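You operate a simulated robot arm through the tools that you are given. There is no shell and no other tool. Be economical: measure what you need, move in short steps, check, and stop when the job is done.

You run a simulated robot arm. Do the job below in one go: nothing can be reset, and whatever is moved stays where it is left.

JOB
Seat the navy-banded wheel on the spigot, clamp it, and fit the pin.
Fine: the green pin goes into the purple socket.
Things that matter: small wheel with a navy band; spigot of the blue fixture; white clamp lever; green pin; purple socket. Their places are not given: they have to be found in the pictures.

The check looks at the end state, three seconds after you hand in, the way a careful person would. Anything else that was tipped, shoved, dropped, spilled or broken makes it a failure.

ROBOT AND FRAMES
A 7-joint arm with a two-finger parallel gripper, fixed in place. Base frame: the origin is at the foot of the arm, x ahead of it, y to its left, z up; the work surface is at about z = 0. Units: mm, degrees, N and s.
With the tool pointing down near the work surface it reaches from about 240 to 620 mm from the base axis. Its first joint turns from -66.0 to 66.0 degrees. Payload 2.6 kg.
Tool frame: the origin (TCP) lies between the finger pads and is the grasp point; the fingertips stand 30 mm ahead of it; z points along the fingers, y is the line along which they close. Largest opening 94 mm; finger width 28, thickness 10; the body of the gripper, 50 by 96 mm, starts 55 mm behind the TCP.
Orientation is told as [roll, pitch, yaw] about the base's x, y, z axes, in that order, counted from this pose: with the fingers straight down and closing along the base's y, the tool's x points along the base's -x, its y along +y and its z along -z.

CONTROLS
- The arm moves only by the tool drive_tool. Its argument "increments" is a list of rows, each a list of 6 numbers: the shift along the base's x, y, z in units of 400 mm (1.0 is 400 mm), then the turn, a rotation vector about the base's x, y, z in units of 120 degrees (1.0 is 120 degrees). In form: [[tx, ty, tz, wx, wy, wz], ...]. A call has 1 to 8 rows; each row is the pose to reach, as a shift and turn from the pose commanded when the call began. "claw" is the finger opening in mm, from 0 to 94, set as the call begins (left out, the last holds). A call with a number of a shift or a turn outside -1 to 1 is refused whole. Rows are played at 5 a second. More than 50 mm and 8.6 degrees between two rows, or a gripper value outside its range, and nothing of the call is played. A pose out of reach is approached as far as the arm can. The call stops where the force on the tool passes 50 N (or 10 N more than at its start, if that is more) or the arm is blocked; 0.2 s more then pass. The fingers move at their own pace (about 72 mm/s each) and stop on an object; they squeeze with about 34 N. The grip force told is the motor's: it shows also when the fingers shut on nothing. Time passes only in rows, and 0.2 s behind the last, so rows that repeat a pose let the fingers close. It gives the time, the measured TCP pose, the force on the tool (base axes), the opening and the grip force at its end, in the units of the frame above (readings bear some noise).
- Cameras (640 x 400 px; columns grow to the right, rows downward): "scene" is fixed at [6.9, 417.2, 558]; the picture's right is [-0.95, -0.31, 0.00], its down [-0.19, 0.58, -0.79] and it looks along [0.24, -0.75, -0.61] (base axes); focal length 234 px, centre (320, 200). "wrist" rides on the gripper at [-37, 0, -58] in the tool frame; the picture's right is [0.00, -1.00, 0.00], its down [0.97, 0.00, -0.24] and it looks along [0.24, 0.00, 0.97] (tool axes); focal length 218 px, centre (320, 200).
- capture(camera): a new picture of that camera. No time passes.
- point_at(camera, pixels): there is no depth. For up to 12 entries [column, row, z] of the newest picture of that camera ("zoom" is the newest enlarged one), the place [x, y] in the base frame at which the ray of that pixel passes the height z, good to about 2 mm. No time passes.
- close_up(camera, box): a new picture of the part [left, top, right, bottom] of that camera's present view, enlarged. No time passes.
- finish_job(): hands the job in; it is judged then, once.

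Go step by step. Measure first, check grasps and placings, and put right what went wrong. The budget is 80 turns and 38 pictures, counting those below and the enlarged ones. Unless the task says otherwise, let go and move clear before handing in, and close with one line.

The tools are called after "Request:" as a command line: name --pt "numbers of a row" for each row, then --argument value for the rest, lists and objects as JSON in quotes. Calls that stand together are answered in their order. drive_tool: Moves the arm, as the interface text tells. Its arguments: {"type":"object","properties":{"increments":{"type":"array"},"claw":{"type":"number"}},"required":["increments"]} The other tools are called the same way: capture (camera) takes a picture; point_at (camera, pixels) gives the place at which the rays of pixels pass given heights; close_up (camera, box) takes an enlarged picture of a part of a camera's view; finish_job () hands the job in.

At the start:

```text
time_s: 0.0
eef_pos: [360.9, -32.1, 400.0]
tcp_rot: [0.0, 0.0, 0.0]
force: [0.7, -0.4, 0.5]
opening: 94.0
finger_force: 0.1
```

scene: 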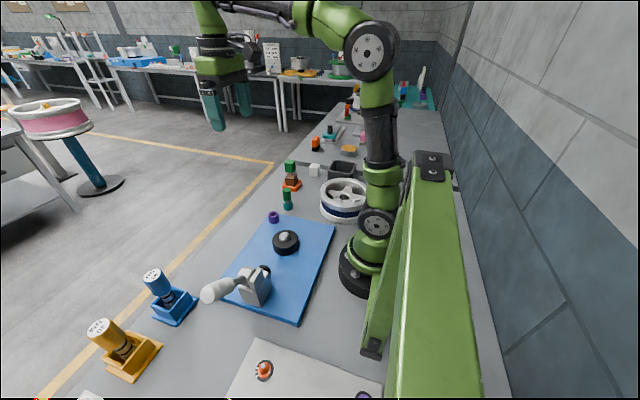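
wrist: 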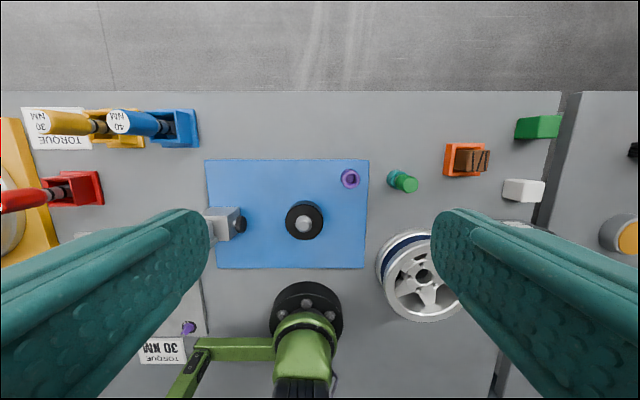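

The wrist view shows the blue fixture with its spigot near (305,220), the navy-banded wheel near (415,275), the green pin at (402,180) and the purple socket at (350,178). I'll enlarge these areas.

Request:
close_up --camera "wrist" --box '[190, 140, 470, 330]'

Request:
close_up --camera "scene" --box '[190, 150, 390, 330]'

Request:
point_at --camera "wrist" --pixels '[[305, 220, 20], [303, 222, 40], [350, 179, 10], [405, 182, 0], [405, 182, 40], [424, 275, 60], [404, 240, 0], [222, 222, 40], [207, 160, 10], [369, 160, 10], [365, 268, 10], [216, 268, 10]]'

```text
2.11 times, centred on (330, 235) of wrist
```

zoom: 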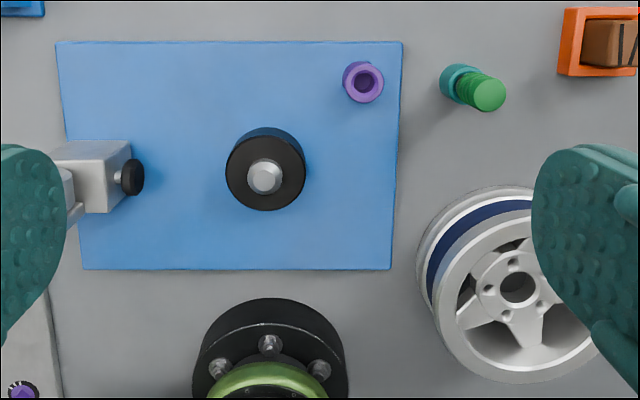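

```text
2.22 times, centred on (290, 240) of scene
```

zoom: 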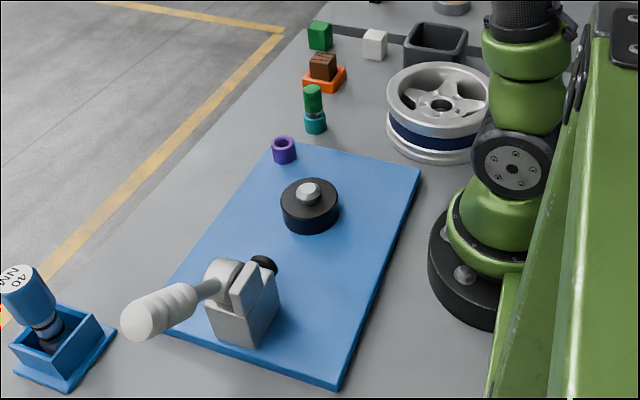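

```text
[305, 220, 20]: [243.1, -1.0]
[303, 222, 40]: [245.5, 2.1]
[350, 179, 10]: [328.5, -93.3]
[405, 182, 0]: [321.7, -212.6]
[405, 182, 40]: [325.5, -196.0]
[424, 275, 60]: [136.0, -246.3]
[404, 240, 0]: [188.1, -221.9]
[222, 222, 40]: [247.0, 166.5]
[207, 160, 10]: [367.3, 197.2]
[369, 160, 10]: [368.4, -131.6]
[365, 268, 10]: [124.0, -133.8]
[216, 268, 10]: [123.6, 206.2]
```

The enlargements show the wheel standing flat with its hub on top, the spigot as a black disc with a silver peg, and the pin upright in a teal holder. I'll triangulate from both cameras to get heights.

Request:
point_at --camera "scene" --pixels '[[344.5, 196.3, 40], [344.5, 196.3, 60], [344.5, 196.3, 80], [285, 236, 20], [285, 236, 40], [285, 236, 60], [286.8, 188.8, 40], [286.8, 188.8, 60], [286.8, 188.8, 80], [273.8, 214, 10], [273.8, 214, 25], [273.8, 214, 40]]'

Request:
point_at --camera "wrist" --pixels '[[424, 276.7, 40], [424, 276.7, 60], [424, 276.7, 80], [303.5, 223.4, 20], [303.5, 223.4, 40], [303.5, 223.4, 60], [410, 184, 40], [410, 184, 60], [410, 184, 80], [351, 179, 10], [351, 179, 25], [351, 179, 40]]'

```text
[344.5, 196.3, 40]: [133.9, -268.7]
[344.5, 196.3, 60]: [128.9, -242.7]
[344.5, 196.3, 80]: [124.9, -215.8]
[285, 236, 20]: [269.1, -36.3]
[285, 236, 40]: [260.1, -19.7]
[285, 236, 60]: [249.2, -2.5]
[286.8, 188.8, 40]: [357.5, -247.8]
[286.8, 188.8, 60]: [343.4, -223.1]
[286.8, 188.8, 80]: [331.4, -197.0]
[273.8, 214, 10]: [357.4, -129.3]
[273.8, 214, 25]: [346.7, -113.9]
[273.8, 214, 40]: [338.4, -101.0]
```

```text
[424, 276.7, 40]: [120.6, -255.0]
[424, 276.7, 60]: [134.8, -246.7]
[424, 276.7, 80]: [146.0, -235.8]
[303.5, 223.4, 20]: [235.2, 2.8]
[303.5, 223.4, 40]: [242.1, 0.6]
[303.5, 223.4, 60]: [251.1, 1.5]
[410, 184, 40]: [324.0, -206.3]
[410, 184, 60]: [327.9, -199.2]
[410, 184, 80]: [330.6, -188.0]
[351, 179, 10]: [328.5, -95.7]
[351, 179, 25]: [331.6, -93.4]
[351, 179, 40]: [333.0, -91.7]
```

Spigot tip is about (251,0,62), wheel hub about (133,-245,57), pin top about (330,-193,80), socket about (334,-94,40). The wheel is about 168 mm across, so I need a rim, spoke or hub grip. I'll move above it for a closer look.

Request:
drive_tool --pt "-0.08 -0.09 -0.04 0 0 0" --pt "-0.16 -0.18 -0.08 0 0 0" --pt "-0.24 -0.27 -0.12 0 0 0" --pt "-0.32 -0.36 -0.16 0 0 0" --pt "-0.4 -0.45 -0.2 0 0 0" --pt "-0.477 -0.532 -0.25 0 0 0"

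Request:
capture --camera "wrist"

```text
refused: row 1 steps farther than a row can; nothing moved
```

```text
33 pictures are left
```

wrist: 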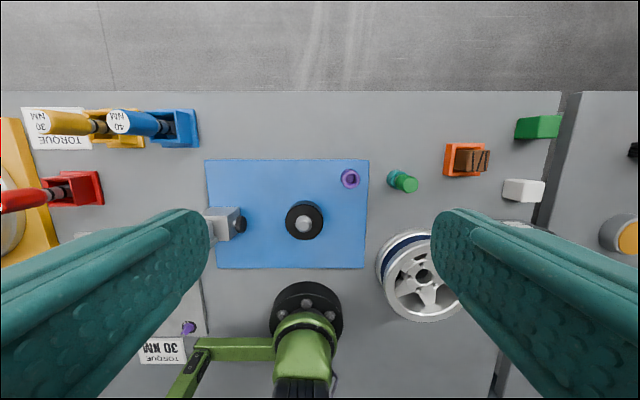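

The step was 50.7 mm, over the limit, and nothing moved. I'll repeat the move with smaller rows.

Request:
drive_tool --pt "-0.068 -0.076 -0.036 0 0 0" --pt "-0.136 -0.152 -0.071 0 0 0" --pt "-0.204 -0.228 -0.107 0 0 0" --pt "-0.272 -0.304 -0.143 0 0 0" --pt "-0.34 -0.38 -0.179 0 0 0" --pt "-0.408 -0.456 -0.214 0 0 0" --pt "-0.477 -0.532 -0.25 0 0 0"

```text
time_s: 1.6
eef_pos: [169.0, -245.6, 298.0]
tcp_rot: [0.1, 0.0, 0.1]
force: [-0.6, -1.1, -0.2]
opening: 94.0
finger_force: 0.1
```

The arm has arrived above the wheel, so I'll take a wrist picture.

Request:
capture --camera "wrist"

```text
32 pictures are left
```

wrist: 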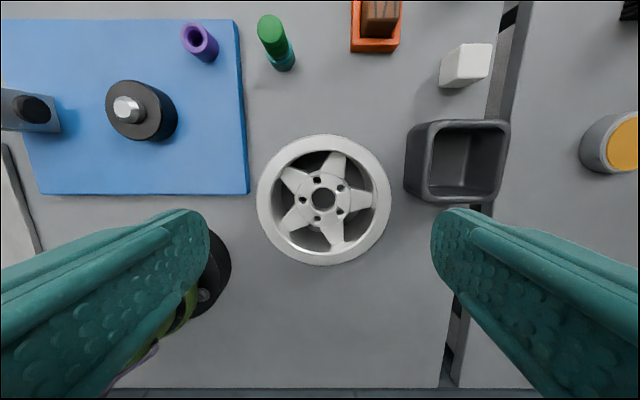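

The wheel is seen from straight above at (324,200), with five spokes and a bore. I'll zoom in to plan the grip.

Request:
close_up --camera "wrist" --box '[244, 125, 404, 275]'

Request:
close_up --camera "scene" --box '[300, 155, 390, 235]'

Request:
point_at --camera "wrist" --pixels '[[257, 200, 60], [391, 200, 60], [324, 134, 60], [324, 266, 60], [324, 198, 55], [127, 107, 62], [194, 38, 40], [270, 28, 80], [205, 200, 60], [218, 240, 60]]'

```text
2.67 times, centred on (324, 200) of wrist
```

zoom: 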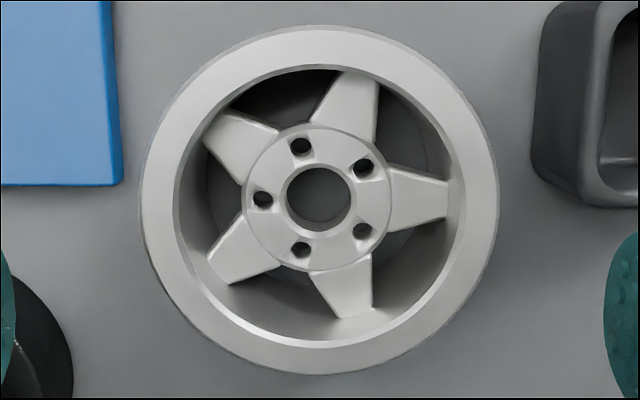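

```text
5.00 times, centred on (345, 195) of scene
```

zoom: 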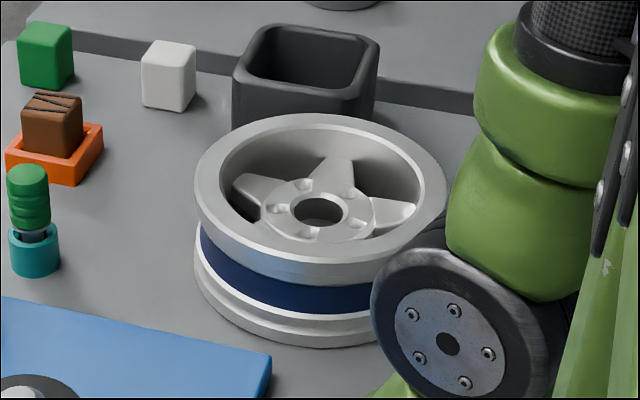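

```text
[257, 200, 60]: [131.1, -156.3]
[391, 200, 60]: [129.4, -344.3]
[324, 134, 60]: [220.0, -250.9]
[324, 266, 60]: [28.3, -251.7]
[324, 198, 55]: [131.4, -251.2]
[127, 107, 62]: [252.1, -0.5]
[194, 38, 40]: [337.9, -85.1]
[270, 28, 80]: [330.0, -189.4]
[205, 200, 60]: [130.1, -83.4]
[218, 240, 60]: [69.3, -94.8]
```

Hub bore about 35 mm; the rim lip spans r≈66–89 mm, too wide for a full-diameter grasp. I'll pinch the rim through the window at azimuth about 17° (yaw −73°), and turn and move there at a safe height first.

Request:
drive_tool --pt "0.01 0.005 -0.02 0 0 -0.07" --pt "0.02 0.01 -0.04 0 0 -0.14" --pt "0.03 0.015 -0.06 0 0 -0.21" --pt "0.04 0.02 -0.08 0 0 -0.28" --pt "0.05 0.025 -0.1 0 0 -0.35" --pt "0.06 0.03 -0.11 0 0 -0.42" --pt "0.07 0.035 -0.12 0 0 -0.49" --pt "0.08 0.04 -0.12 0 0 -0.55"

Request:
drive_tool --pt "0.012 0.004 0 0 0 -0.058" --claw 50

Request:
capture --camera "wrist"

```text
time_s: 3.4
eef_pos: [200.8, -227.6, 251.5]
tcp_rot: [-0.1, 0.0, -66.0]
force: [0.0, -0.4, -1.0]
opening: 94.1
finger_force: 0.1
```

```text
time_s: 3.8
eef_pos: [205.8, -226.0, 251.5]
tcp_rot: [0.1, 0.0, -72.9]
force: [0.0, 0.1, 0.2]
opening: 50.1
finger_force: 0.3
```

```text
29 pictures are left
```

wrist: 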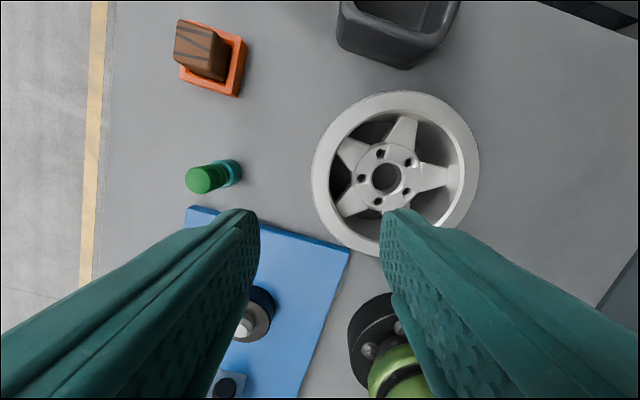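

I now have a second viewpoint, with the bore at (386,178) and the rim spanning columns 312–479. I'll intersect rays at several heights.

Request:
point_at --camera "wrist" --pixels '[[386, 178, 50], [386, 178, 70], [312, 170, 60], [479, 170, 60], [312, 170, 90], [479, 170, 90], [397, 90, 60], [397, 90, 90], [379, 256, 60], [379, 256, 90], [248, 327, 60], [200, 180, 80]]'

Request:
close_up --camera "wrist" --box '[300, 80, 490, 265]'

```text
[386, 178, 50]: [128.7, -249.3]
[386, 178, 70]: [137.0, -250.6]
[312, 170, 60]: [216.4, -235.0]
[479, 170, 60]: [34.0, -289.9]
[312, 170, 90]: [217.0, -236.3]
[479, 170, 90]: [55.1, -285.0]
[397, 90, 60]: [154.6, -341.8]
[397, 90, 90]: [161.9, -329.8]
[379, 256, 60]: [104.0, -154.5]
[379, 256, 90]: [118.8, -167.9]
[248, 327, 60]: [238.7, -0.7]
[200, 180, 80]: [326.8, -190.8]
```

```text
2.16 times, centred on (395, 172) of wrist
```

zoom: 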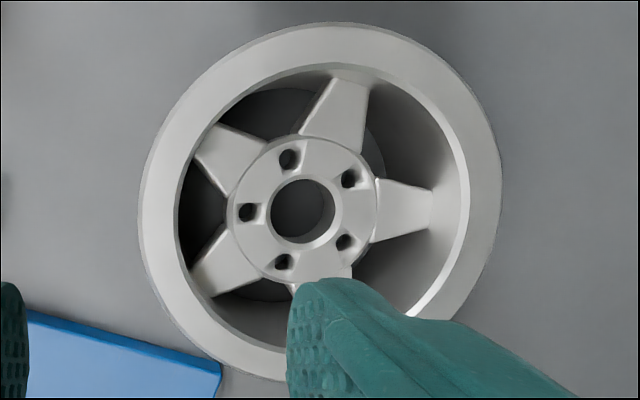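

Hub is at (131.5,-250) and z≈56, but the rim-top height is still ambiguous (70–90). I'll check it from the scene camera.

Request:
point_at --camera "scene" --pixels '[[345, 192.4, 60], [345, 192.4, 80], [345, 177.6, 70], [345, 177.6, 90], [344, 208, 70], [344, 208, 90], [319.8, 193, 70], [370.4, 194, 70], [319.8, 193, 90], [370.4, 194, 90]]'

```text
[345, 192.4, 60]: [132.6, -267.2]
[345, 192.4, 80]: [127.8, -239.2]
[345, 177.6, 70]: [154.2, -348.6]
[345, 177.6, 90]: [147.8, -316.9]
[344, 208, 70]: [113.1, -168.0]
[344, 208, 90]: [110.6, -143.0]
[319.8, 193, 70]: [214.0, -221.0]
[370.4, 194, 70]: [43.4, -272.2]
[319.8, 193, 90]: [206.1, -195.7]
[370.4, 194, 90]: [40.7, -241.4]
```

The rim top is at z≈76, lip r≈70–87, and the window is centred on the finger direction. I'll open to 42 mm, descend to just above the rim and check alignment.

Request:
drive_tool --pt "0.001 -0.002 -0.09 0 0 0" --pt "0.001 -0.002 -0.18 0 0 0" --pt "0.001 -0.002 -0.27 0 0 0" --pt "0.001 -0.002 -0.34 0 0 0" --claw 42

Request:
capture --camera "wrist"

Request:
close_up --camera "scene" --box '[280, 130, 400, 235]'

```text
time_s: 4.8
eef_pos: [204.0, -227.9, 116.1]
tcp_rot: [0.1, -0.1, -73.1]
force: [1.2, 0.0, -0.7]
opening: 42.0
finger_force: 0.0
```

```text
27 pictures are left
```

wrist: 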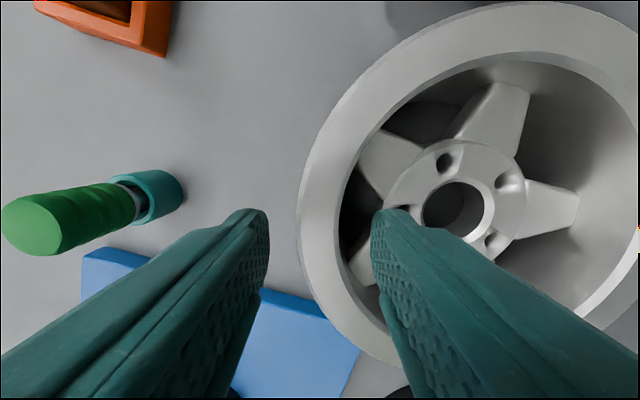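

```text
3.81 times, centred on (340, 182) of scene
```

zoom: 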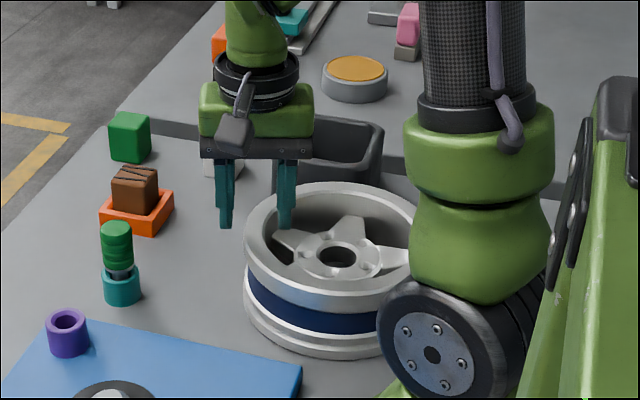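

The finger midpoint (321) matches the lip middle (~324), and the window is centred at row ~212, about where the finger will go. I'll narrow to 34 mm to clear the spokes and lower gently into the window.

Request:
drive_tool --pt "0 0 0 0 0 0" --pt "0 0 -0.04 0 0 0" --pt "0 0 -0.08 0 0 0" --pt "0 0 -0.11 0 0 0" --pt "0 0 -0.14 0 0 0" --pt "0 0 -0.165 0 0 0" --claw 34

```text
time_s: 6.2
eef_pos: [205.6, -227.2, 54.8]
tcp_rot: [0.2, 0.1, -73.4]
force: [-4.6, 4.4, 14.5]
opening: 35.5
finger_force: 1.6
stopped in row 6: the force on the tool passed its limit (the readings are from after the stop); the commanded pose is now the measured one
```

A force stop came at z=54.8, and the opening was pushed to 35.5, so a finger touched something sloping. I'll back up 4 mm and look.

Request:
drive_tool --pt "0 0 0.01 0 0 0" --pt "0 0 0.01 0 0 0"

Request:
capture --camera "wrist"

Request:
close_up --camera "scene" --box '[280, 130, 400, 235]'

```text
time_s: 6.8
eef_pos: [207.2, -227.2, 58.0]
tcp_rot: [0.2, 0.0, -73.3]
force: [0.5, 0.6, 0.0]
opening: 33.7
finger_force: 0.0
```

```text
25 pictures are left
```

wrist: 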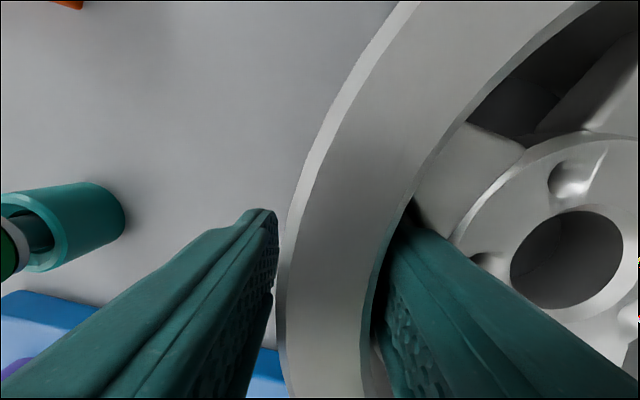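

```text
3.81 times, centred on (340, 182) of scene
```

zoom: 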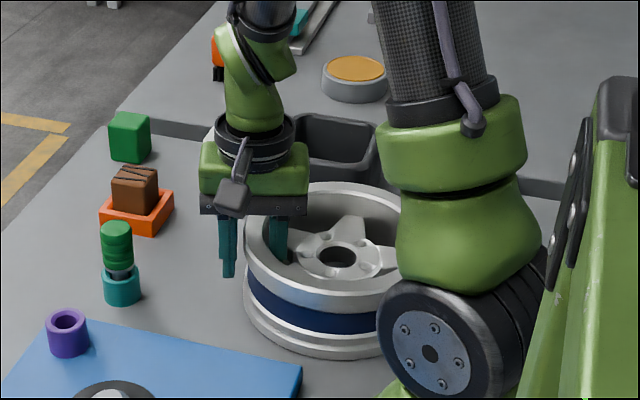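

The fingers straddle the lip, inner in the window and outer clear. I'll close here.

Request:
drive_tool --pt "0 0 0 0 0 0" --pt "0 0 0 0 0 0" --pt "0 0 0 0 0 0" --pt "0 0 0 0 0 0" --claw 0

Request:
drive_tool --pt "0 0 0.015 0 0 0" --pt "0 0 0.03 0 0 0" --pt "0 0 0.05 0 0 0" --pt "0 0 0.05 0 0 0"

Request:
close_up --camera "scene" --box '[280, 130, 400, 235]'

```text
time_s: 7.8
eef_pos: [207.2, -226.6, 59.0]
tcp_rot: [0.4, 0.0, -73.2]
force: [-1.1, 2.3, -0.8]
opening: 25.0
finger_force: 33.7
```

```text
time_s: 8.8
eef_pos: [207.7, -227.5, 77.7]
tcp_rot: [0.3, 0.0, -73.4]
force: [0.0, 0.2, -7.2]
opening: 25.1
finger_force: 34.6
```

```text
3.81 times, centred on (340, 182) of scene
```

zoom: 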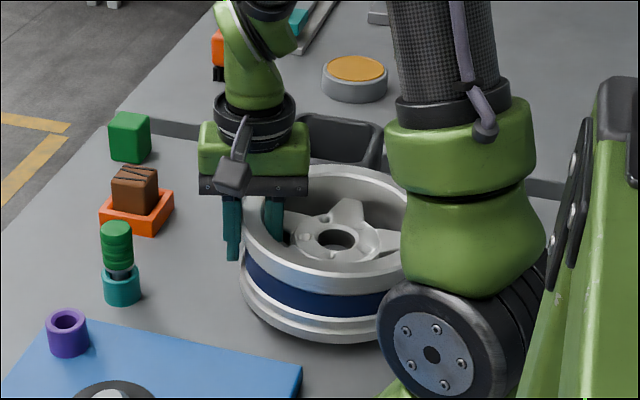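

The wheel lifted level (weight about 7 N, opening steady at 25). I'll raise it to TCP z≈150 and measure its bore relative to the tool.

Request:
drive_tool --pt "0 0 0.045 0 0 0" --pt "0 0 0.09 0 0 0" --pt "0 0 0.135 0 0 0" --pt "0 0 0.18 0 0 0" --pt "0 0 0.18 0 0 0"

Request:
capture --camera "wrist"

Request:
point_at --camera "wrist" --pixels '[[570, 260, 145], [570, 260, 150]]'

```text
time_s: 10.0
eef_pos: [207.6, -225.9, 151.5]
tcp_rot: [0.3, -0.1, -73.2]
force: [-0.1, 0.3, -8.0]
opening: 25.2
finger_force: 34.4
```

```text
22 pictures are left
```

wrist: 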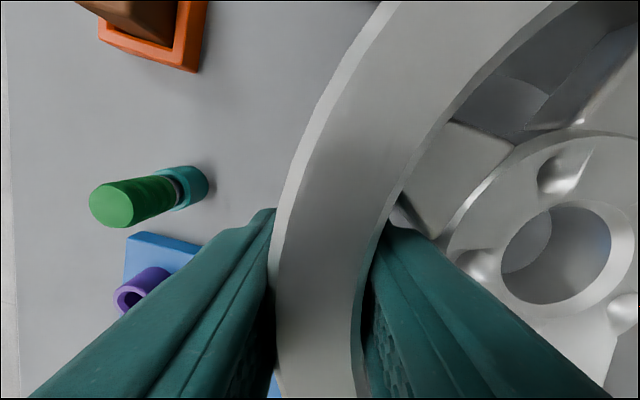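

```text
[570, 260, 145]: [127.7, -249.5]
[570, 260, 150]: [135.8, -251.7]
```

The bore ellipse spans 500–612 by 205–305, centre about (556,254). I'll get its base position at hub height z≈147.

Request:
point_at --camera "wrist" --pixels '[[556, 254, 144], [556, 254, 148], [500, 262, 146], [612, 250, 146], [560, 205, 146], [550, 305, 146]]'

Request:
close_up --camera "scene" --box '[230, 200, 330, 300]'

```text
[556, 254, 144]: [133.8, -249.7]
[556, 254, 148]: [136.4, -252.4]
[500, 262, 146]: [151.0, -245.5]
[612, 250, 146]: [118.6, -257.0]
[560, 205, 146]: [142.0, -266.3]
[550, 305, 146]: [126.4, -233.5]
```

```text
4.00 times, centred on (280, 250) of scene
```

zoom: 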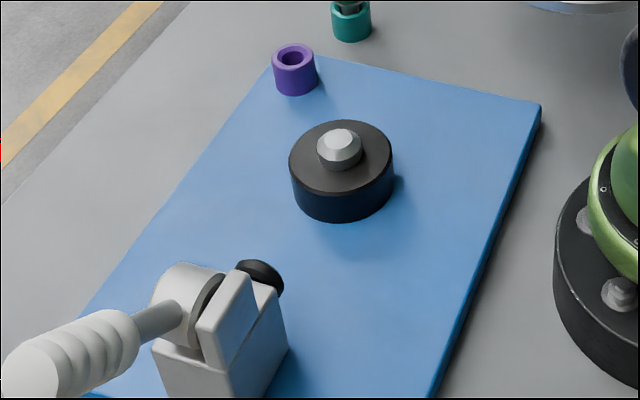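

The bore is at about (134.7,-250.3), so its offset from the TCP is (-72.9,-24.4), and its diameter is about 35 mm, close to the spigot's. I'll carry the wheel over so the bore is above the spigot at about (251,-0.5).

Request:
drive_tool --pt "0.036 0.078 0 0 0 0" --pt "0.073 0.156 0 0 0 0" --pt "0.109 0.234 0 0 0 0" --pt "0.145 0.312 0 0 0 0" --pt "0.182 0.39 0 0 0 0" --pt "0.218 0.468 0 0 0 0" --pt "0.254 0.546 0 0 0 0" --pt "0.2908 0.6245 0 0 0 0"

Request:
drive_tool --pt "0 0 0 0 0 0" --pt "0 0 0 0 0 0"

Request:
close_up --camera "scene" --box '[210, 150, 350, 280]'

Request:
capture --camera "wrist"

```text
time_s: 11.8
eef_pos: [323.4, 22.3, 149.2]
tcp_rot: [0.2, 0.0, -73.3]
force: [0.4, 0.5, -7.7]
opening: 25.2
finger_force: 33.6
```

```text
time_s: 12.4
eef_pos: [324.8, 23.7, 150.1]
tcp_rot: [0.3, -0.1, -73.2]
force: [-0.4, 0.3, -7.3]
opening: 25.5
finger_force: 34.1
```

```text
3.08 times, centred on (280, 215) of scene
```

zoom: 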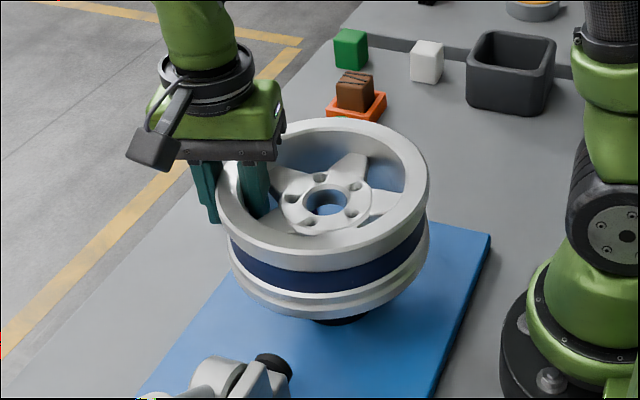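

```text
19 pictures are left
```

wrist: 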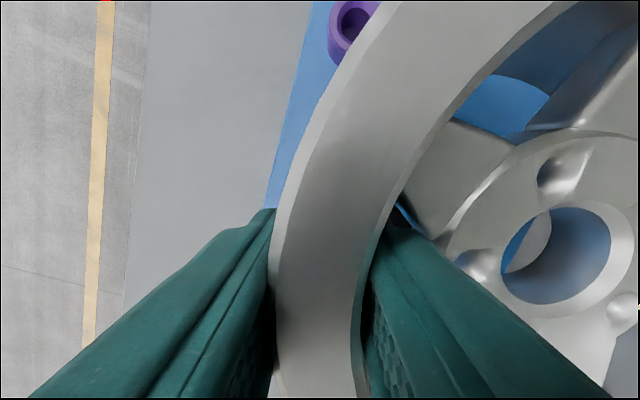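

The wheel is above the spigot and level, with its bore at zoom (326,201). I'll check where the scene camera puts it.

Request:
point_at --camera "zoom" --pixels '[[326, 201, 144], [326, 201, 146], [326, 201, 148]]'

Request:
point_at --camera "scene" --pixels '[[285, 234.5, 58], [285, 234.5, 62], [285, 234.5, 66], [285.2, 238.8, 38], [285.2, 238.8, 42], [285.2, 238.8, 46]]'

Request:
point_at --camera "wrist" --pixels '[[556, 254, 144], [556, 254, 147]]'

```text
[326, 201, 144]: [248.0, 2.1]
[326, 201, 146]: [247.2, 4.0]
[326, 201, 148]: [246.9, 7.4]
```

```text
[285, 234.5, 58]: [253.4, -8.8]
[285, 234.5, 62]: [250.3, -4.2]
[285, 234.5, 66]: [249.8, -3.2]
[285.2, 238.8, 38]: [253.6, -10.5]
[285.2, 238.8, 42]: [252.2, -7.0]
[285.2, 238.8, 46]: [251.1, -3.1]
```

```text
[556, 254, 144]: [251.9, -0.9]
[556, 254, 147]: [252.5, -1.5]
```

The estimates agree at about (251,-1.5), and the bore is within 1–2 mm of that. I'll lower to TCP z≈97 and look at the peg through the bore.

Request:
drive_tool --pt "-0.001 -0.001 -0.04 0 0 0" --pt "-0.001 -0.001 -0.08 0 0 0" --pt "-0.001 -0.001 -0.11 0 0 0" --pt "-0.001 -0.001 -0.13 0 0 0" --pt "-0.001 -0.001 -0.13 0 0 0"

Request:
close_up --camera "scene" --box '[240, 180, 330, 260]'

```text
time_s: 13.6
eef_pos: [323.7, 23.0, 97.6]
tcp_rot: [0.3, 0.0, -73.3]
force: [0.1, -0.1, -7.4]
opening: 25.3
finger_force: 34.7
```

```text
5.00 times, centred on (285, 220) of scene
```

zoom: 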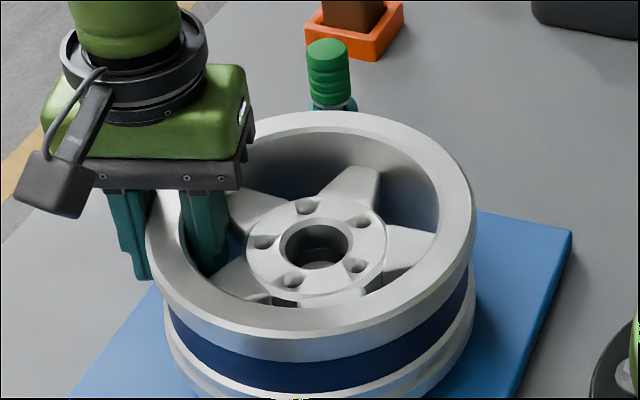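

The peg's tip shows centred in the bore at about (320,265). I'll lower slowly, watching the force.

Request:
drive_tool --pt "0 0 -0.015 0 0 0" --pt "0 0 -0.03 0 0 0" --pt "0 0 -0.04 0 0 0"

Request:
close_up --camera "scene" --box '[270, 205, 310, 240]'

```text
time_s: 14.4
eef_pos: [323.1, 21.7, 83.0]
tcp_rot: [0.3, -0.1, -73.4]
force: [0.8, 0.0, -7.8]
opening: 25.6
finger_force: 34.5
```

```text
11.43 times, centred on (290, 222) of scene
```

zoom: 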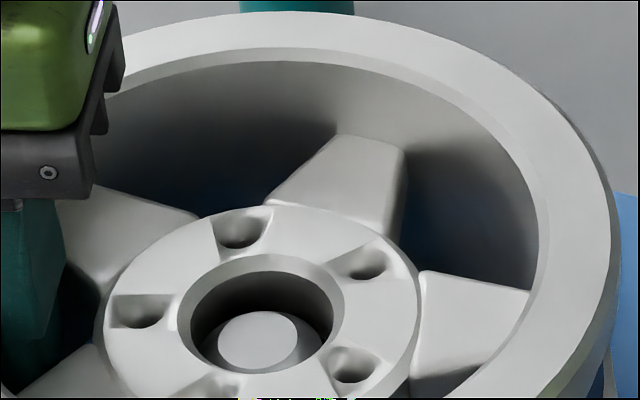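

The tip's flat face at (258,340) sits inside the bore, whose edge is centred at (262,313), with no contact yet. I'll quantify the offset from this view.

Request:
point_at --camera "zoom" --pixels '[[262, 313, 76], [262, 313, 78], [262, 313, 80], [258, 340, 60], [258, 340, 62], [258, 340, 64], [258, 340, 66]]'

Request:
capture --camera "wrist"

```text
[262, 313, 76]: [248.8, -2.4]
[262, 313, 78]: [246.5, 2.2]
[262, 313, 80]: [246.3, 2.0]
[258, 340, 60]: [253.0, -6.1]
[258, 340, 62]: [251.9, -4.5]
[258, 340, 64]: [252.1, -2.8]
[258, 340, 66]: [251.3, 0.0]
```

```text
16 pictures are left
```

wrist: 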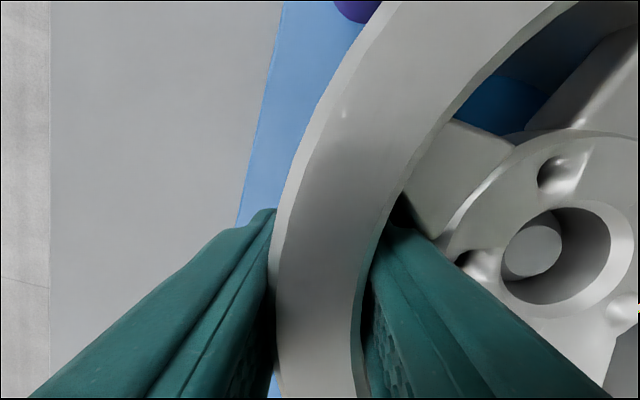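

The wrist view also shows the tip inside the bore at (532,250). I'll compare both at their heights.

Request:
point_at --camera "wrist" --pixels '[[556, 254, 76], [556, 254, 78], [556, 254, 80], [532, 250, 60], [532, 250, 63], [532, 250, 66], [532, 250, 69]]'

```text
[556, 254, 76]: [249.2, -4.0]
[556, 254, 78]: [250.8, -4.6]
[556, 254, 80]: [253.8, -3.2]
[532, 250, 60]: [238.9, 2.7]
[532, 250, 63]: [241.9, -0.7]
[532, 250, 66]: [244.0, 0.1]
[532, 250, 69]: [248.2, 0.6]
```

Solving both views together, the peg tip is about 7 mm below the hub face and the bore needs about +2 mm in y. I'll shift +1.6 mm in y and keep lowering slowly.

Request:
drive_tool --pt "0 0.004 0 0 0 0" --pt "0 0.004 -0.01 0 0 0" --pt "0 0.004 -0.02 0 0 0" --pt "0 0.004 -0.03 0 0 0" --pt "0 0.004 -0.04 0 0 0"

```text
time_s: 15.6
eef_pos: [323.5, 25.1, 67.1]
tcp_rot: [0.6, 0.0, -73.3]
force: [3.0, 2.1, 23.5]
opening: 25.1
finger_force: 34.1
```

The upward force is now 23 N at z=67, so the wheel is touching something, perhaps its seat. I'll look at it.

Request:
close_up --camera "scene" --box '[240, 190, 330, 270]'

```text
5.00 times, centred on (285, 230) of scene
```

zoom: 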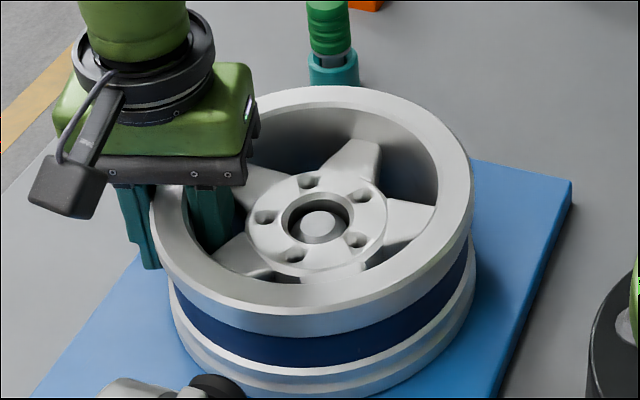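

The peg is through the bore, flush with the hub, and the wheel bottom is at about z=8 on the plate, so it looks seated. I'll release and lift straight out.

Request:
drive_tool --pt "0 0 0.001 0 0 0" --pt "0 0 0.001 0 0 0" --pt "0 0 0.001 0 0 0" --claw 35

Request:
drive_tool --pt "0 0 0.02 0 0 0" --pt "0 0 0.06 0 0 0" --pt "0 0 0.12 0 0 0" --pt "0 0 0.2 0 0 0" --pt "0 0 0.3 0 0 0" --pt "0 0 0.4 0 0 0"

Request:
close_up --camera "scene" --box '[190, 180, 350, 320]'

```text
time_s: 16.4
eef_pos: [323.9, 23.2, 66.6]
tcp_rot: [0.4, -0.1, -73.3]
force: [6.7, -0.1, -4.5]
opening: 31.6
finger_force: 0.1
```

```text
time_s: 17.8
eef_pos: [322.3, 24.4, 227.8]
tcp_rot: [0.4, 0.0, -73.3]
force: [0.0, -0.3, -0.8]
opening: 34.8
finger_force: 0.0
```

```text
2.86 times, centred on (270, 250) of scene
```

zoom: 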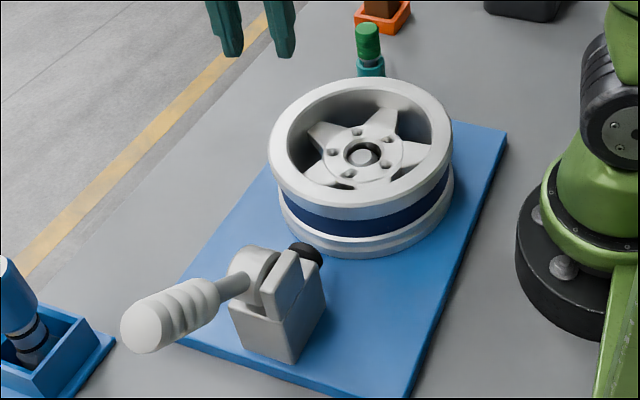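

The wheel stands level on the fixture. Next I'll study the clamp, going back to yaw 0 and moving above it, then taking a picture.

Request:
drive_tool --pt "-0.005 0.05 0.03 0 0 0.07" --pt "-0.01 0.1 0.06 0 0 0.14" --pt "-0.015 0.15 0.09 0 0 0.21" --pt "-0.02 0.2 0.12 0 0 0.28" --pt "-0.025 0.25 0.15 0 0 0.35" --pt "-0.03 0.3 0.18 0 0 0.42" --pt "-0.035 0.35 0.2 0 0 0.49" --pt "-0.04 0.39 0.2 0 0 0.55"

Request:
drive_tool --pt "0 0 0 0 0 0.06" --pt "0 0 0 0 0 0.06" --claw 90

Request:
capture --camera "wrist"

Request:
close_up --camera "scene" --box '[195, 225, 295, 320]'

```text
time_s: 19.6
eef_pos: [307.1, 179.6, 307.0]
tcp_rot: [0.3, 0.0, -7.1]
force: [0.8, 0.1, 0.2]
opening: 35.0
finger_force: 0.1
```

```text
time_s: 20.2
eef_pos: [307.6, 179.8, 307.3]
tcp_rot: [0.2, 0.0, -0.1]
force: [-0.3, -0.3, -0.2]
opening: 90.3
finger_force: 0.0
```

```text
13 pictures are left
```

wrist: 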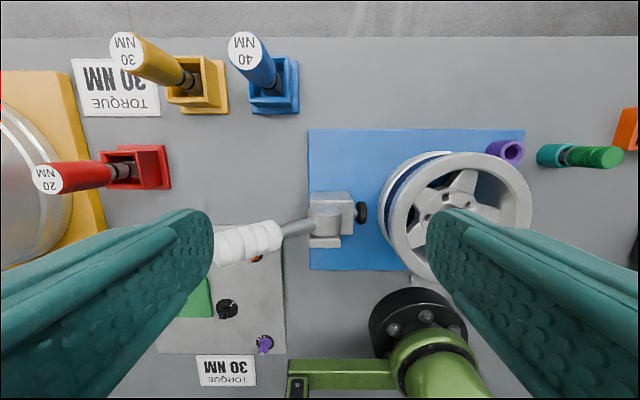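

```text
4.21 times, centred on (245, 272) of scene
```

zoom: 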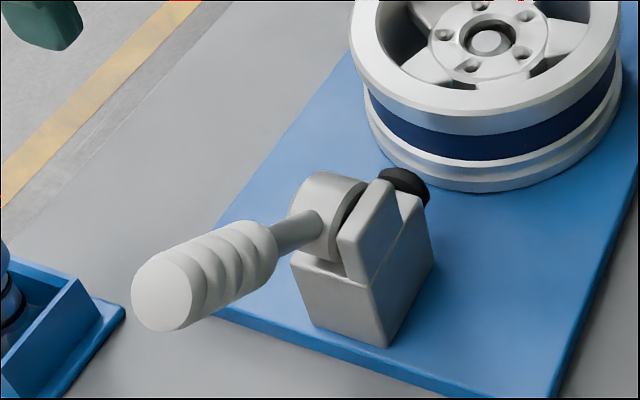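

The lever lies in the x≈253 plane, with pivot near (254,172,105) and handle end near (253,270,189), about 40° up toward +y. The black pad faces the wheel. I'll enlarge the clamp before acting.

Request:
close_up --camera "wrist" --box '[200, 170, 410, 290]'

Request:
point_at --camera "wrist" --pixels '[[360, 212, 80], [360, 212, 100], [355, 195, 90], [340, 245, 60], [312, 192, 90], [380, 215, 85], [424, 200, 65]]'

```text
3.05 times, centred on (305, 230) of wrist
```

zoom: 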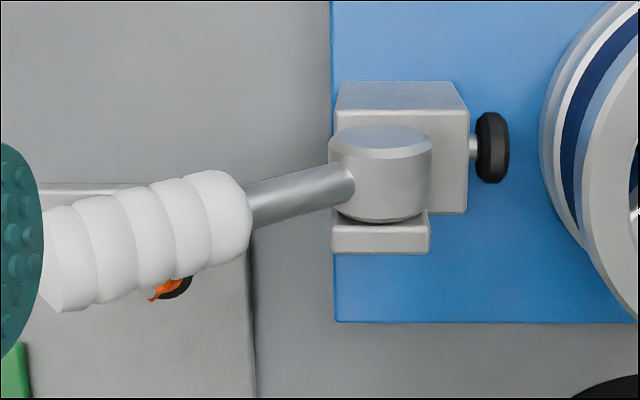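

```text
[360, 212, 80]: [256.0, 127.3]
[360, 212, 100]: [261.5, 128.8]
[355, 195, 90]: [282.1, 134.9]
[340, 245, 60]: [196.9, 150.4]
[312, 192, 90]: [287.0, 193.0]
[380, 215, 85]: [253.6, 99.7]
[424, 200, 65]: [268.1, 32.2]
```

The drum axis runs along x, so the lever swings in the y–z plane and drives the plunger (pad at y≈127, z≈78) toward the wheel. I'll bring closed fingers in behind the handle end (+y side).

Request:
drive_tool --pt "-0.03 0.075 0 0 0 0" --pt "-0.06 0.15 0 0 0 0" --pt "-0.09 0.225 0 0 0 0" --pt "-0.12 0.3 0 0 0 0" --pt "-0.136 0.365 0 0 0 0" --claw 0

Request:
drive_tool --pt "0 0 -0.07 0 0 0" --pt "0 0 -0.14 0 0 0" --pt "0 0 -0.21 0 0 0" --pt "0 0 -0.28 0 0 0"

Request:
close_up --camera "scene" --box '[130, 190, 330, 330]'

```text
time_s: 21.4
eef_pos: [252.9, 326.6, 306.1]
tcp_rot: [0.4, 0.0, -0.1]
force: [-0.2, 1.2, 0.6]
opening: 0.2
finger_force: 32.9
```

```text
time_s: 22.4
eef_pos: [252.4, 325.7, 195.3]
tcp_rot: [0.3, 0.0, -0.1]
force: [0.7, 0.7, 0.1]
opening: 0.0
finger_force: 33.1
```

```text
2.86 times, centred on (230, 260) of scene
```

zoom: 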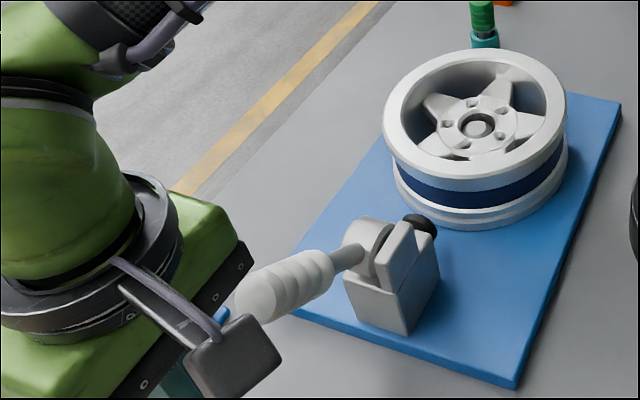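

The fingers are behind the handle end. I'll push slowly toward −y and read the force.

Request:
drive_tool --pt "0 -0.03 0 0 0 0" --pt "0 -0.06 0 0 0 0" --pt "0 -0.08 0 0 0 0" --pt "0 -0.1 0 0 0 0" --pt "0 -0.12 0 0 0 0" --pt "0 -0.14 0 0 0 0" --pt "0 -0.16 0 0 0 0"

Request:
close_up --camera "scene" --box '[130, 190, 330, 330]'

```text
time_s: 23.6
eef_pos: [252.2, 289.1, 200.8]
tcp_rot: [1.8, -0.9, 0.6]
force: [0.3, 2.2, 1.0]
opening: 0.1
finger_force: 33.3
stopped in row 6: the force on the tool passed its limit (the readings are from after the stop); the commanded pose is now the measured one
```

```text
2.86 times, centred on (230, 260) of scene
```

zoom: 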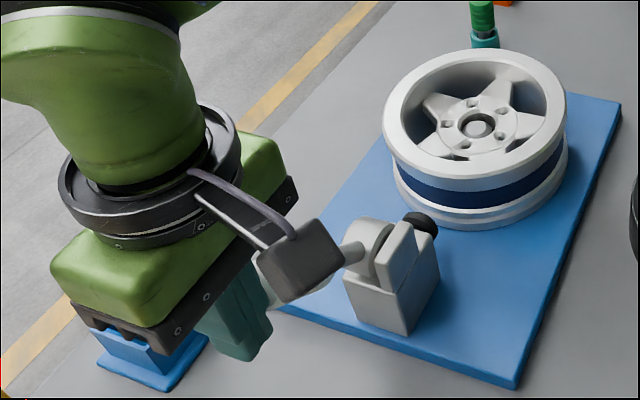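

The push stopped at the force limit with the lever unmoved, so this looks like its end stop. I'll back off and try pressing the handle down from above.

Request:
drive_tool --pt "0 0.04 0 -0.015 0.0075 -0.005" --pt "0 0.04 0.1 -0.015 0.0075 -0.005" --pt "0 0.02 0.14 -0.015 0.0075 -0.005" --pt "0 -0.05 0.14 -0.015 0.0075 -0.005" --pt "0 -0.085 0.14 -0.015 0.0075 -0.005"

Request:
drive_tool --pt "0 0 -0.03 0 0 0" --pt "0 0 -0.06 0 0 0" --pt "0 0 -0.08 0 0 0" --pt "0 0 -0.1 0 0 0" --pt "0 0 -0.12 0 0 0" --pt "0 0 -0.14 0 0 0" --pt "0 0 -0.16 0 0 0"

```text
time_s: 24.8
eef_pos: [252.7, 254.6, 257.1]
tcp_rot: [-0.1, 0.1, 0.0]
force: [-0.1, 0.0, -1.0]
opening: 0.0
finger_force: 33.0
```

```text
time_s: 25.7
eef_pos: [252.9, 260.1, 233.4]
tcp_rot: [1.1, -0.7, 0.4]
force: [-3.0, -3.9, 7.4]
opening: 0.0
finger_force: 33.0
stopped in row 4: the force on the tool passed its limit (the readings are from after the stop); the commanded pose is now the measured one
```

Pressing down also stopped at the limit, and the tool was nudged toward +y. I'll look at what the lever did.

Request:
capture --camera "scene"

Request:
capture --camera "wrist"

```text
8 pictures are left
```

scene: 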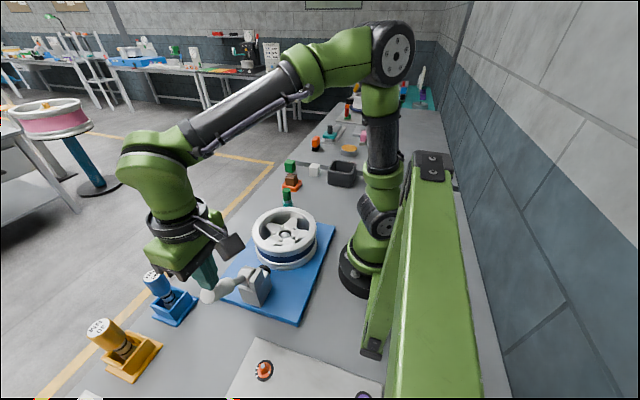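

```text
7 pictures are left
```

wrist: 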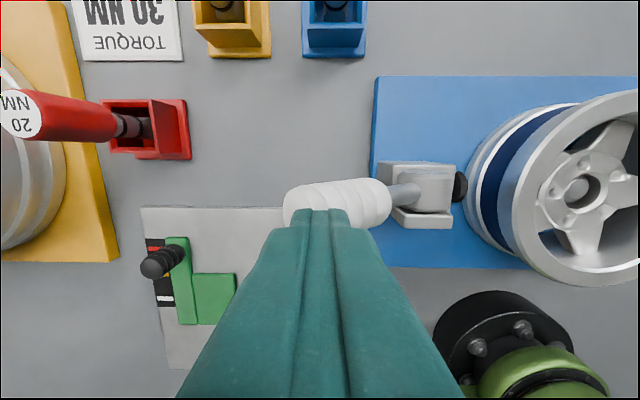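

The tool was dragged up in the first push and outward in the second, so the lever probably turns but is stiff or damped. I'll grip the handle with fingers closing along x and swing it slowly on its arc. First I rise and yaw +90°.

Request:
drive_tool --pt "0 0 0.06 -0.009 0.006 -0.003" --pt "0 0 0.14 -0.009 0.006 -0.003" --claw 64

Request:
drive_tool --pt "0 0 0 0 0 0.07" --pt "0 0 0 0 0 0.14" --pt "0 0 0 0 0 0.21" --pt "0 0 0 0 0 0.28" --pt "0 0 0 0 0 0.35" --pt "0 0 0 0 0 0.42" --pt "0 0 0 0 0 0.49" --pt "0 0 0 0 0 0.56"

Request:
drive_tool --pt "0 0 0 0 0 0.07" --pt "0 0 0 0 0 0.14" --pt "0.005 -0.01 0 0 0 0.19" --pt "0.005 -0.01 0 0 0 0.19"

Request:
capture --camera "wrist"

```text
time_s: 26.3
eef_pos: [251.4, 260.7, 289.4]
tcp_rot: [-0.1, 0.1, 0.0]
force: [0.2, -0.1, 0.2]
opening: 63.8
finger_force: 0.0
```

```text
time_s: 28.1
eef_pos: [252.1, 260.0, 289.1]
tcp_rot: [-0.1, 0.0, 67.4]
force: [0.8, 0.2, -0.5]
opening: 63.9
finger_force: 0.0
```

```text
time_s: 29.1
eef_pos: [253.7, 257.5, 287.8]
tcp_rot: [-0.1, 0.0, 90.1]
force: [-0.5, 0.7, 0.7]
opening: 64.2
finger_force: 0.2
```

```text
6 pictures are left
```

wrist: 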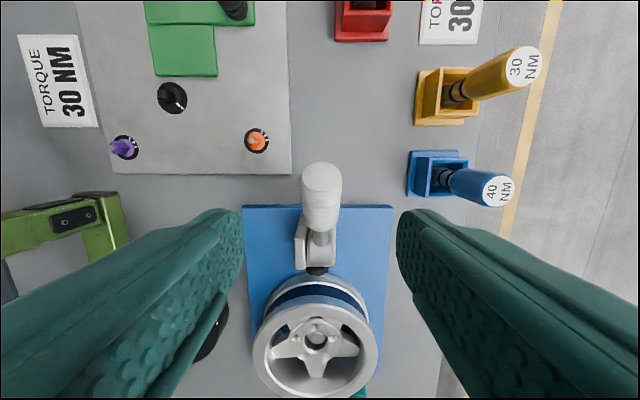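

The handle end at (321,178) is centred between the fingers at x≈254, still about 40° up. I'll descend to straddle the handle at z≈173 and close.

Request:
drive_tool --pt "0 -0.009 -0.08 0 0 0" --pt "0 -0.009 -0.16 0 0 0" --pt "0 -0.009 -0.23 0 0 0" --pt "0 -0.009 -0.287 0 0 0"

Request:
drive_tool --pt "0 0 0 0 0 0" --pt "0 0 0 0 0 0" --pt "0 0 0 0 0 0" --pt "0 0 0 0 0 0" --claw 0

```text
time_s: 30.1
eef_pos: [253.1, 253.4, 174.2]
tcp_rot: [0.0, 0.0, 90.0]
force: [0.2, 0.6, -0.4]
opening: 64.0
finger_force: 0.1
```

```text
time_s: 31.1
eef_pos: [255.2, 253.2, 174.5]
tcp_rot: [-0.2, 0.0, 90.0]
force: [17.0, 3.2, -9.2]
opening: 35.9
finger_force: 45.5
```

The handle is gripped at 35.9 mm, with the tool pushed a little toward +x, so I'll follow that by 2 mm. Now a slow trial swing upward of about 6°.

Request:
drive_tool --pt "0.005 0 0 0 0 0" --pt "0.005 -0.0063 0.0073 0 0 0" --pt "0.005 -0.0128 0.014 0 0 0" --pt "0.005 -0.0195 0.0205 0 0 0" --pt "0.005 -0.0195 0.0205 0 0 0"

```text
time_s: 32.3
eef_pos: [254.4, 245.7, 182.8]
tcp_rot: [0.0, 0.0, 90.1]
force: [1.3, 10.0, -8.1]
opening: 36.0
finger_force: 45.5
```

The lever follows smoothly with about 13 N of resistance. I'll continue up the arc.

Request:
drive_tool --pt "0 -0.0105 0.009 0 0 0" --pt "0 -0.0215 0.0178 0 0 0" --pt "0 -0.0328 0.026 0 0 0" --pt "0 -0.0445 0.0335 0 0 0" --pt "0 -0.0565 0.0405 0 0 0" --pt "0 -0.069 0.047 0 0 0" --pt "0 -0.082 0.0528 0 0 0" --pt "0 -0.095 0.0578 0 0 0"

Request:
close_up --camera "scene" --box '[190, 190, 350, 320]'

```text
time_s: 34.1
eef_pos: [254.6, 207.3, 204.4]
tcp_rot: [0.2, 0.1, 90.0]
force: [-9.8, 15.5, -10.0]
opening: 31.7
finger_force: 45.3
```

```text
3.08 times, centred on (270, 255) of scene
```

zoom: 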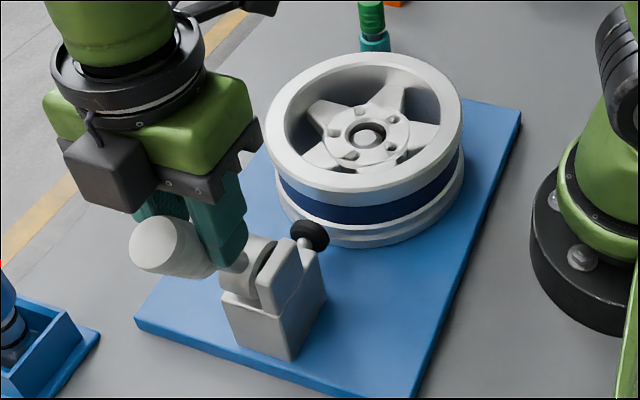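

The plunger is visibly advancing toward the wheel (pad at (310,235)), so upward is the clamping direction. The handle lags in my grip at about 61°, so the pivot is nearer (172,92) in y–z. I'll regrip on the lever line.

Request:
drive_tool --pt "0 0 0 0 0 0" --pt "0 0 0 0 0 0" --pt "0 0.024 -0.018 0 0 0" --pt "0 0.048 -0.036 0 0 0" --claw 60

Request:
drive_tool --pt "0 0 0 0 0 0" --pt "0 0 0 0 0 0" --pt "0 0 0 0 0 0" --pt "0 0 0 0 0 0" --claw 0

```text
time_s: 35.1
eef_pos: [256.1, 226.0, 192.1]
tcp_rot: [0.1, 0.0, 89.9]
force: [0.8, 0.1, 0.0]
opening: 59.9
finger_force: 0.1
```

```text
time_s: 36.1
eef_pos: [255.2, 225.3, 192.2]
tcp_rot: [0.2, 0.1, 90.1]
force: [-12.9, 0.5, 1.4]
opening: 35.8
finger_force: 45.1
```

I'm regripped on the full handle diameter (35.8). I'll continue the arc to about vertical.

Request:
drive_tool --pt "-0.004 -0.0155 0.0078 0 0 0" --pt "-0.004 -0.0315 0.0145 0 0 0" --pt "-0.004 -0.048 0.02 0 0 0" --pt "-0.004 -0.0645 0.0248 0 0 0" --pt "-0.004 -0.0815 0.0285 0 0 0" --pt "-0.004 -0.0988 0.0313 0 0 0" --pt "-0.004 -0.116 0.0328 0 0 0" --pt "-0.004 -0.133 0.0333 0 0 0"

```text
time_s: 37.9
eef_pos: [255.1, 173.6, 204.9]
tcp_rot: [-0.2, 0.0, 90.0]
force: [3.8, 14.0, 10.5]
opening: 36.2
finger_force: 44.8
```

The lever is at about vertical and still moving freely. I'll go on past vertical with the force limit as guard.

Request:
drive_tool --pt "0 -0.0172 0.001 0 0 0" --pt "0 -0.0345 0 0 0 0" --pt "0 -0.0518 -0.0028 0 0 0" --pt "0 -0.0688 -0.0065 0 0 0" --pt "0 -0.0853 -0.0113 0 0 0" --pt "0 -0.1018 -0.0168 0 0 0"

Request:
close_up --camera "scene" --box '[190, 190, 350, 320]'

```text
time_s: 39.3
eef_pos: [254.5, 131.3, 197.8]
tcp_rot: [0.0, 0.1, 90.0]
force: [0.6, -0.5, 1.1]
opening: 0.0
finger_force: 32.6
```

```text
3.08 times, centred on (270, 255) of scene
```

zoom: 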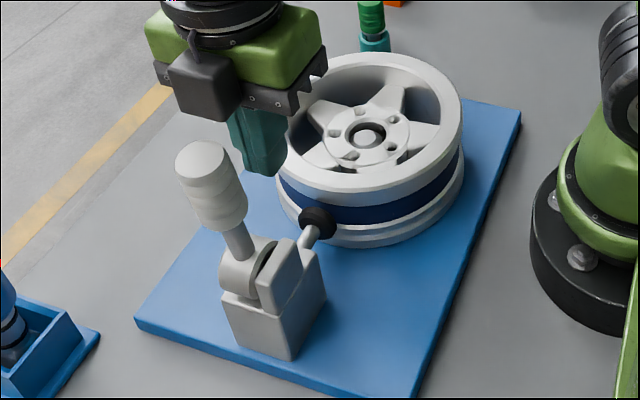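

My fingers slipped past: the lever now stands at about 85° and the pad has advanced about 20 mm, but seems not quite at the rim. I'll go over the top, come in behind it and push with closed fingers.

Request:
drive_tool --pt "0 0 0.1 0 0 0" --pt "0 0 0.21 0 0 0" --pt "0 0.08 0.22 0 0 0" --pt "0 0.16 0.22 0 0 0" --pt "0 0.25 0.22 0 0 0" --pt "0 0.25 0.12 0 0 0" --pt "0 0.25 0.02 0 0 0"

Request:
drive_tool --pt "0 -0.03 0 0 0 0" --pt "0 -0.045 0 0 0 0" --pt "0 -0.055 0 0 0 0" --pt "0 -0.065 0 0 0 0" --pt "0 -0.075 0 0 0 0" --pt "0 -0.085 0 0 0 0" --pt "0 -0.095 0 0 0 0"

```text
time_s: 40.9
eef_pos: [252.8, 233.2, 205.0]
tcp_rot: [-0.1, 0.0, 90.0]
force: [-0.2, -0.1, -0.2]
opening: 0.1
finger_force: 32.6
```

```text
time_s: 42.0
eef_pos: [253.7, 212.1, 207.7]
tcp_rot: [-0.3, -0.7, 91.0]
force: [4.8, 18.0, -6.9]
opening: 0.0
finger_force: 32.2
stopped in row 5: the force on the tool passed its limit (the readings are from after the stop); the commanded pose is now the measured one
```

I've made contact behind the handle at y≈198. I'll push more slowly, about 1.5 mm per row, at a lower speed in case it is damped.

Request:
drive_tool --pt "0 -0.004 0 0 0 0" --pt "0 -0.008 0 0 0 0" --pt "0 -0.012 0 0 0 0" --pt "0 -0.016 0 0 0 0" --pt "0 -0.02 0 0 0 0" --pt "0 -0.024 0 0 0 0" --pt "0 -0.028 0 0 0 0" --pt "0 -0.032 0 0 0 0"

```text
time_s: 43.1
eef_pos: [253.8, 209.4, 207.6]
tcp_rot: [-0.5, -1.2, 91.3]
force: [4.7, 16.8, -7.5]
opening: 0.1
finger_force: 32.8
stopped in row 5: the force on the tool passed its limit (the readings are from after the stop); the commanded pose is now the measured one
```

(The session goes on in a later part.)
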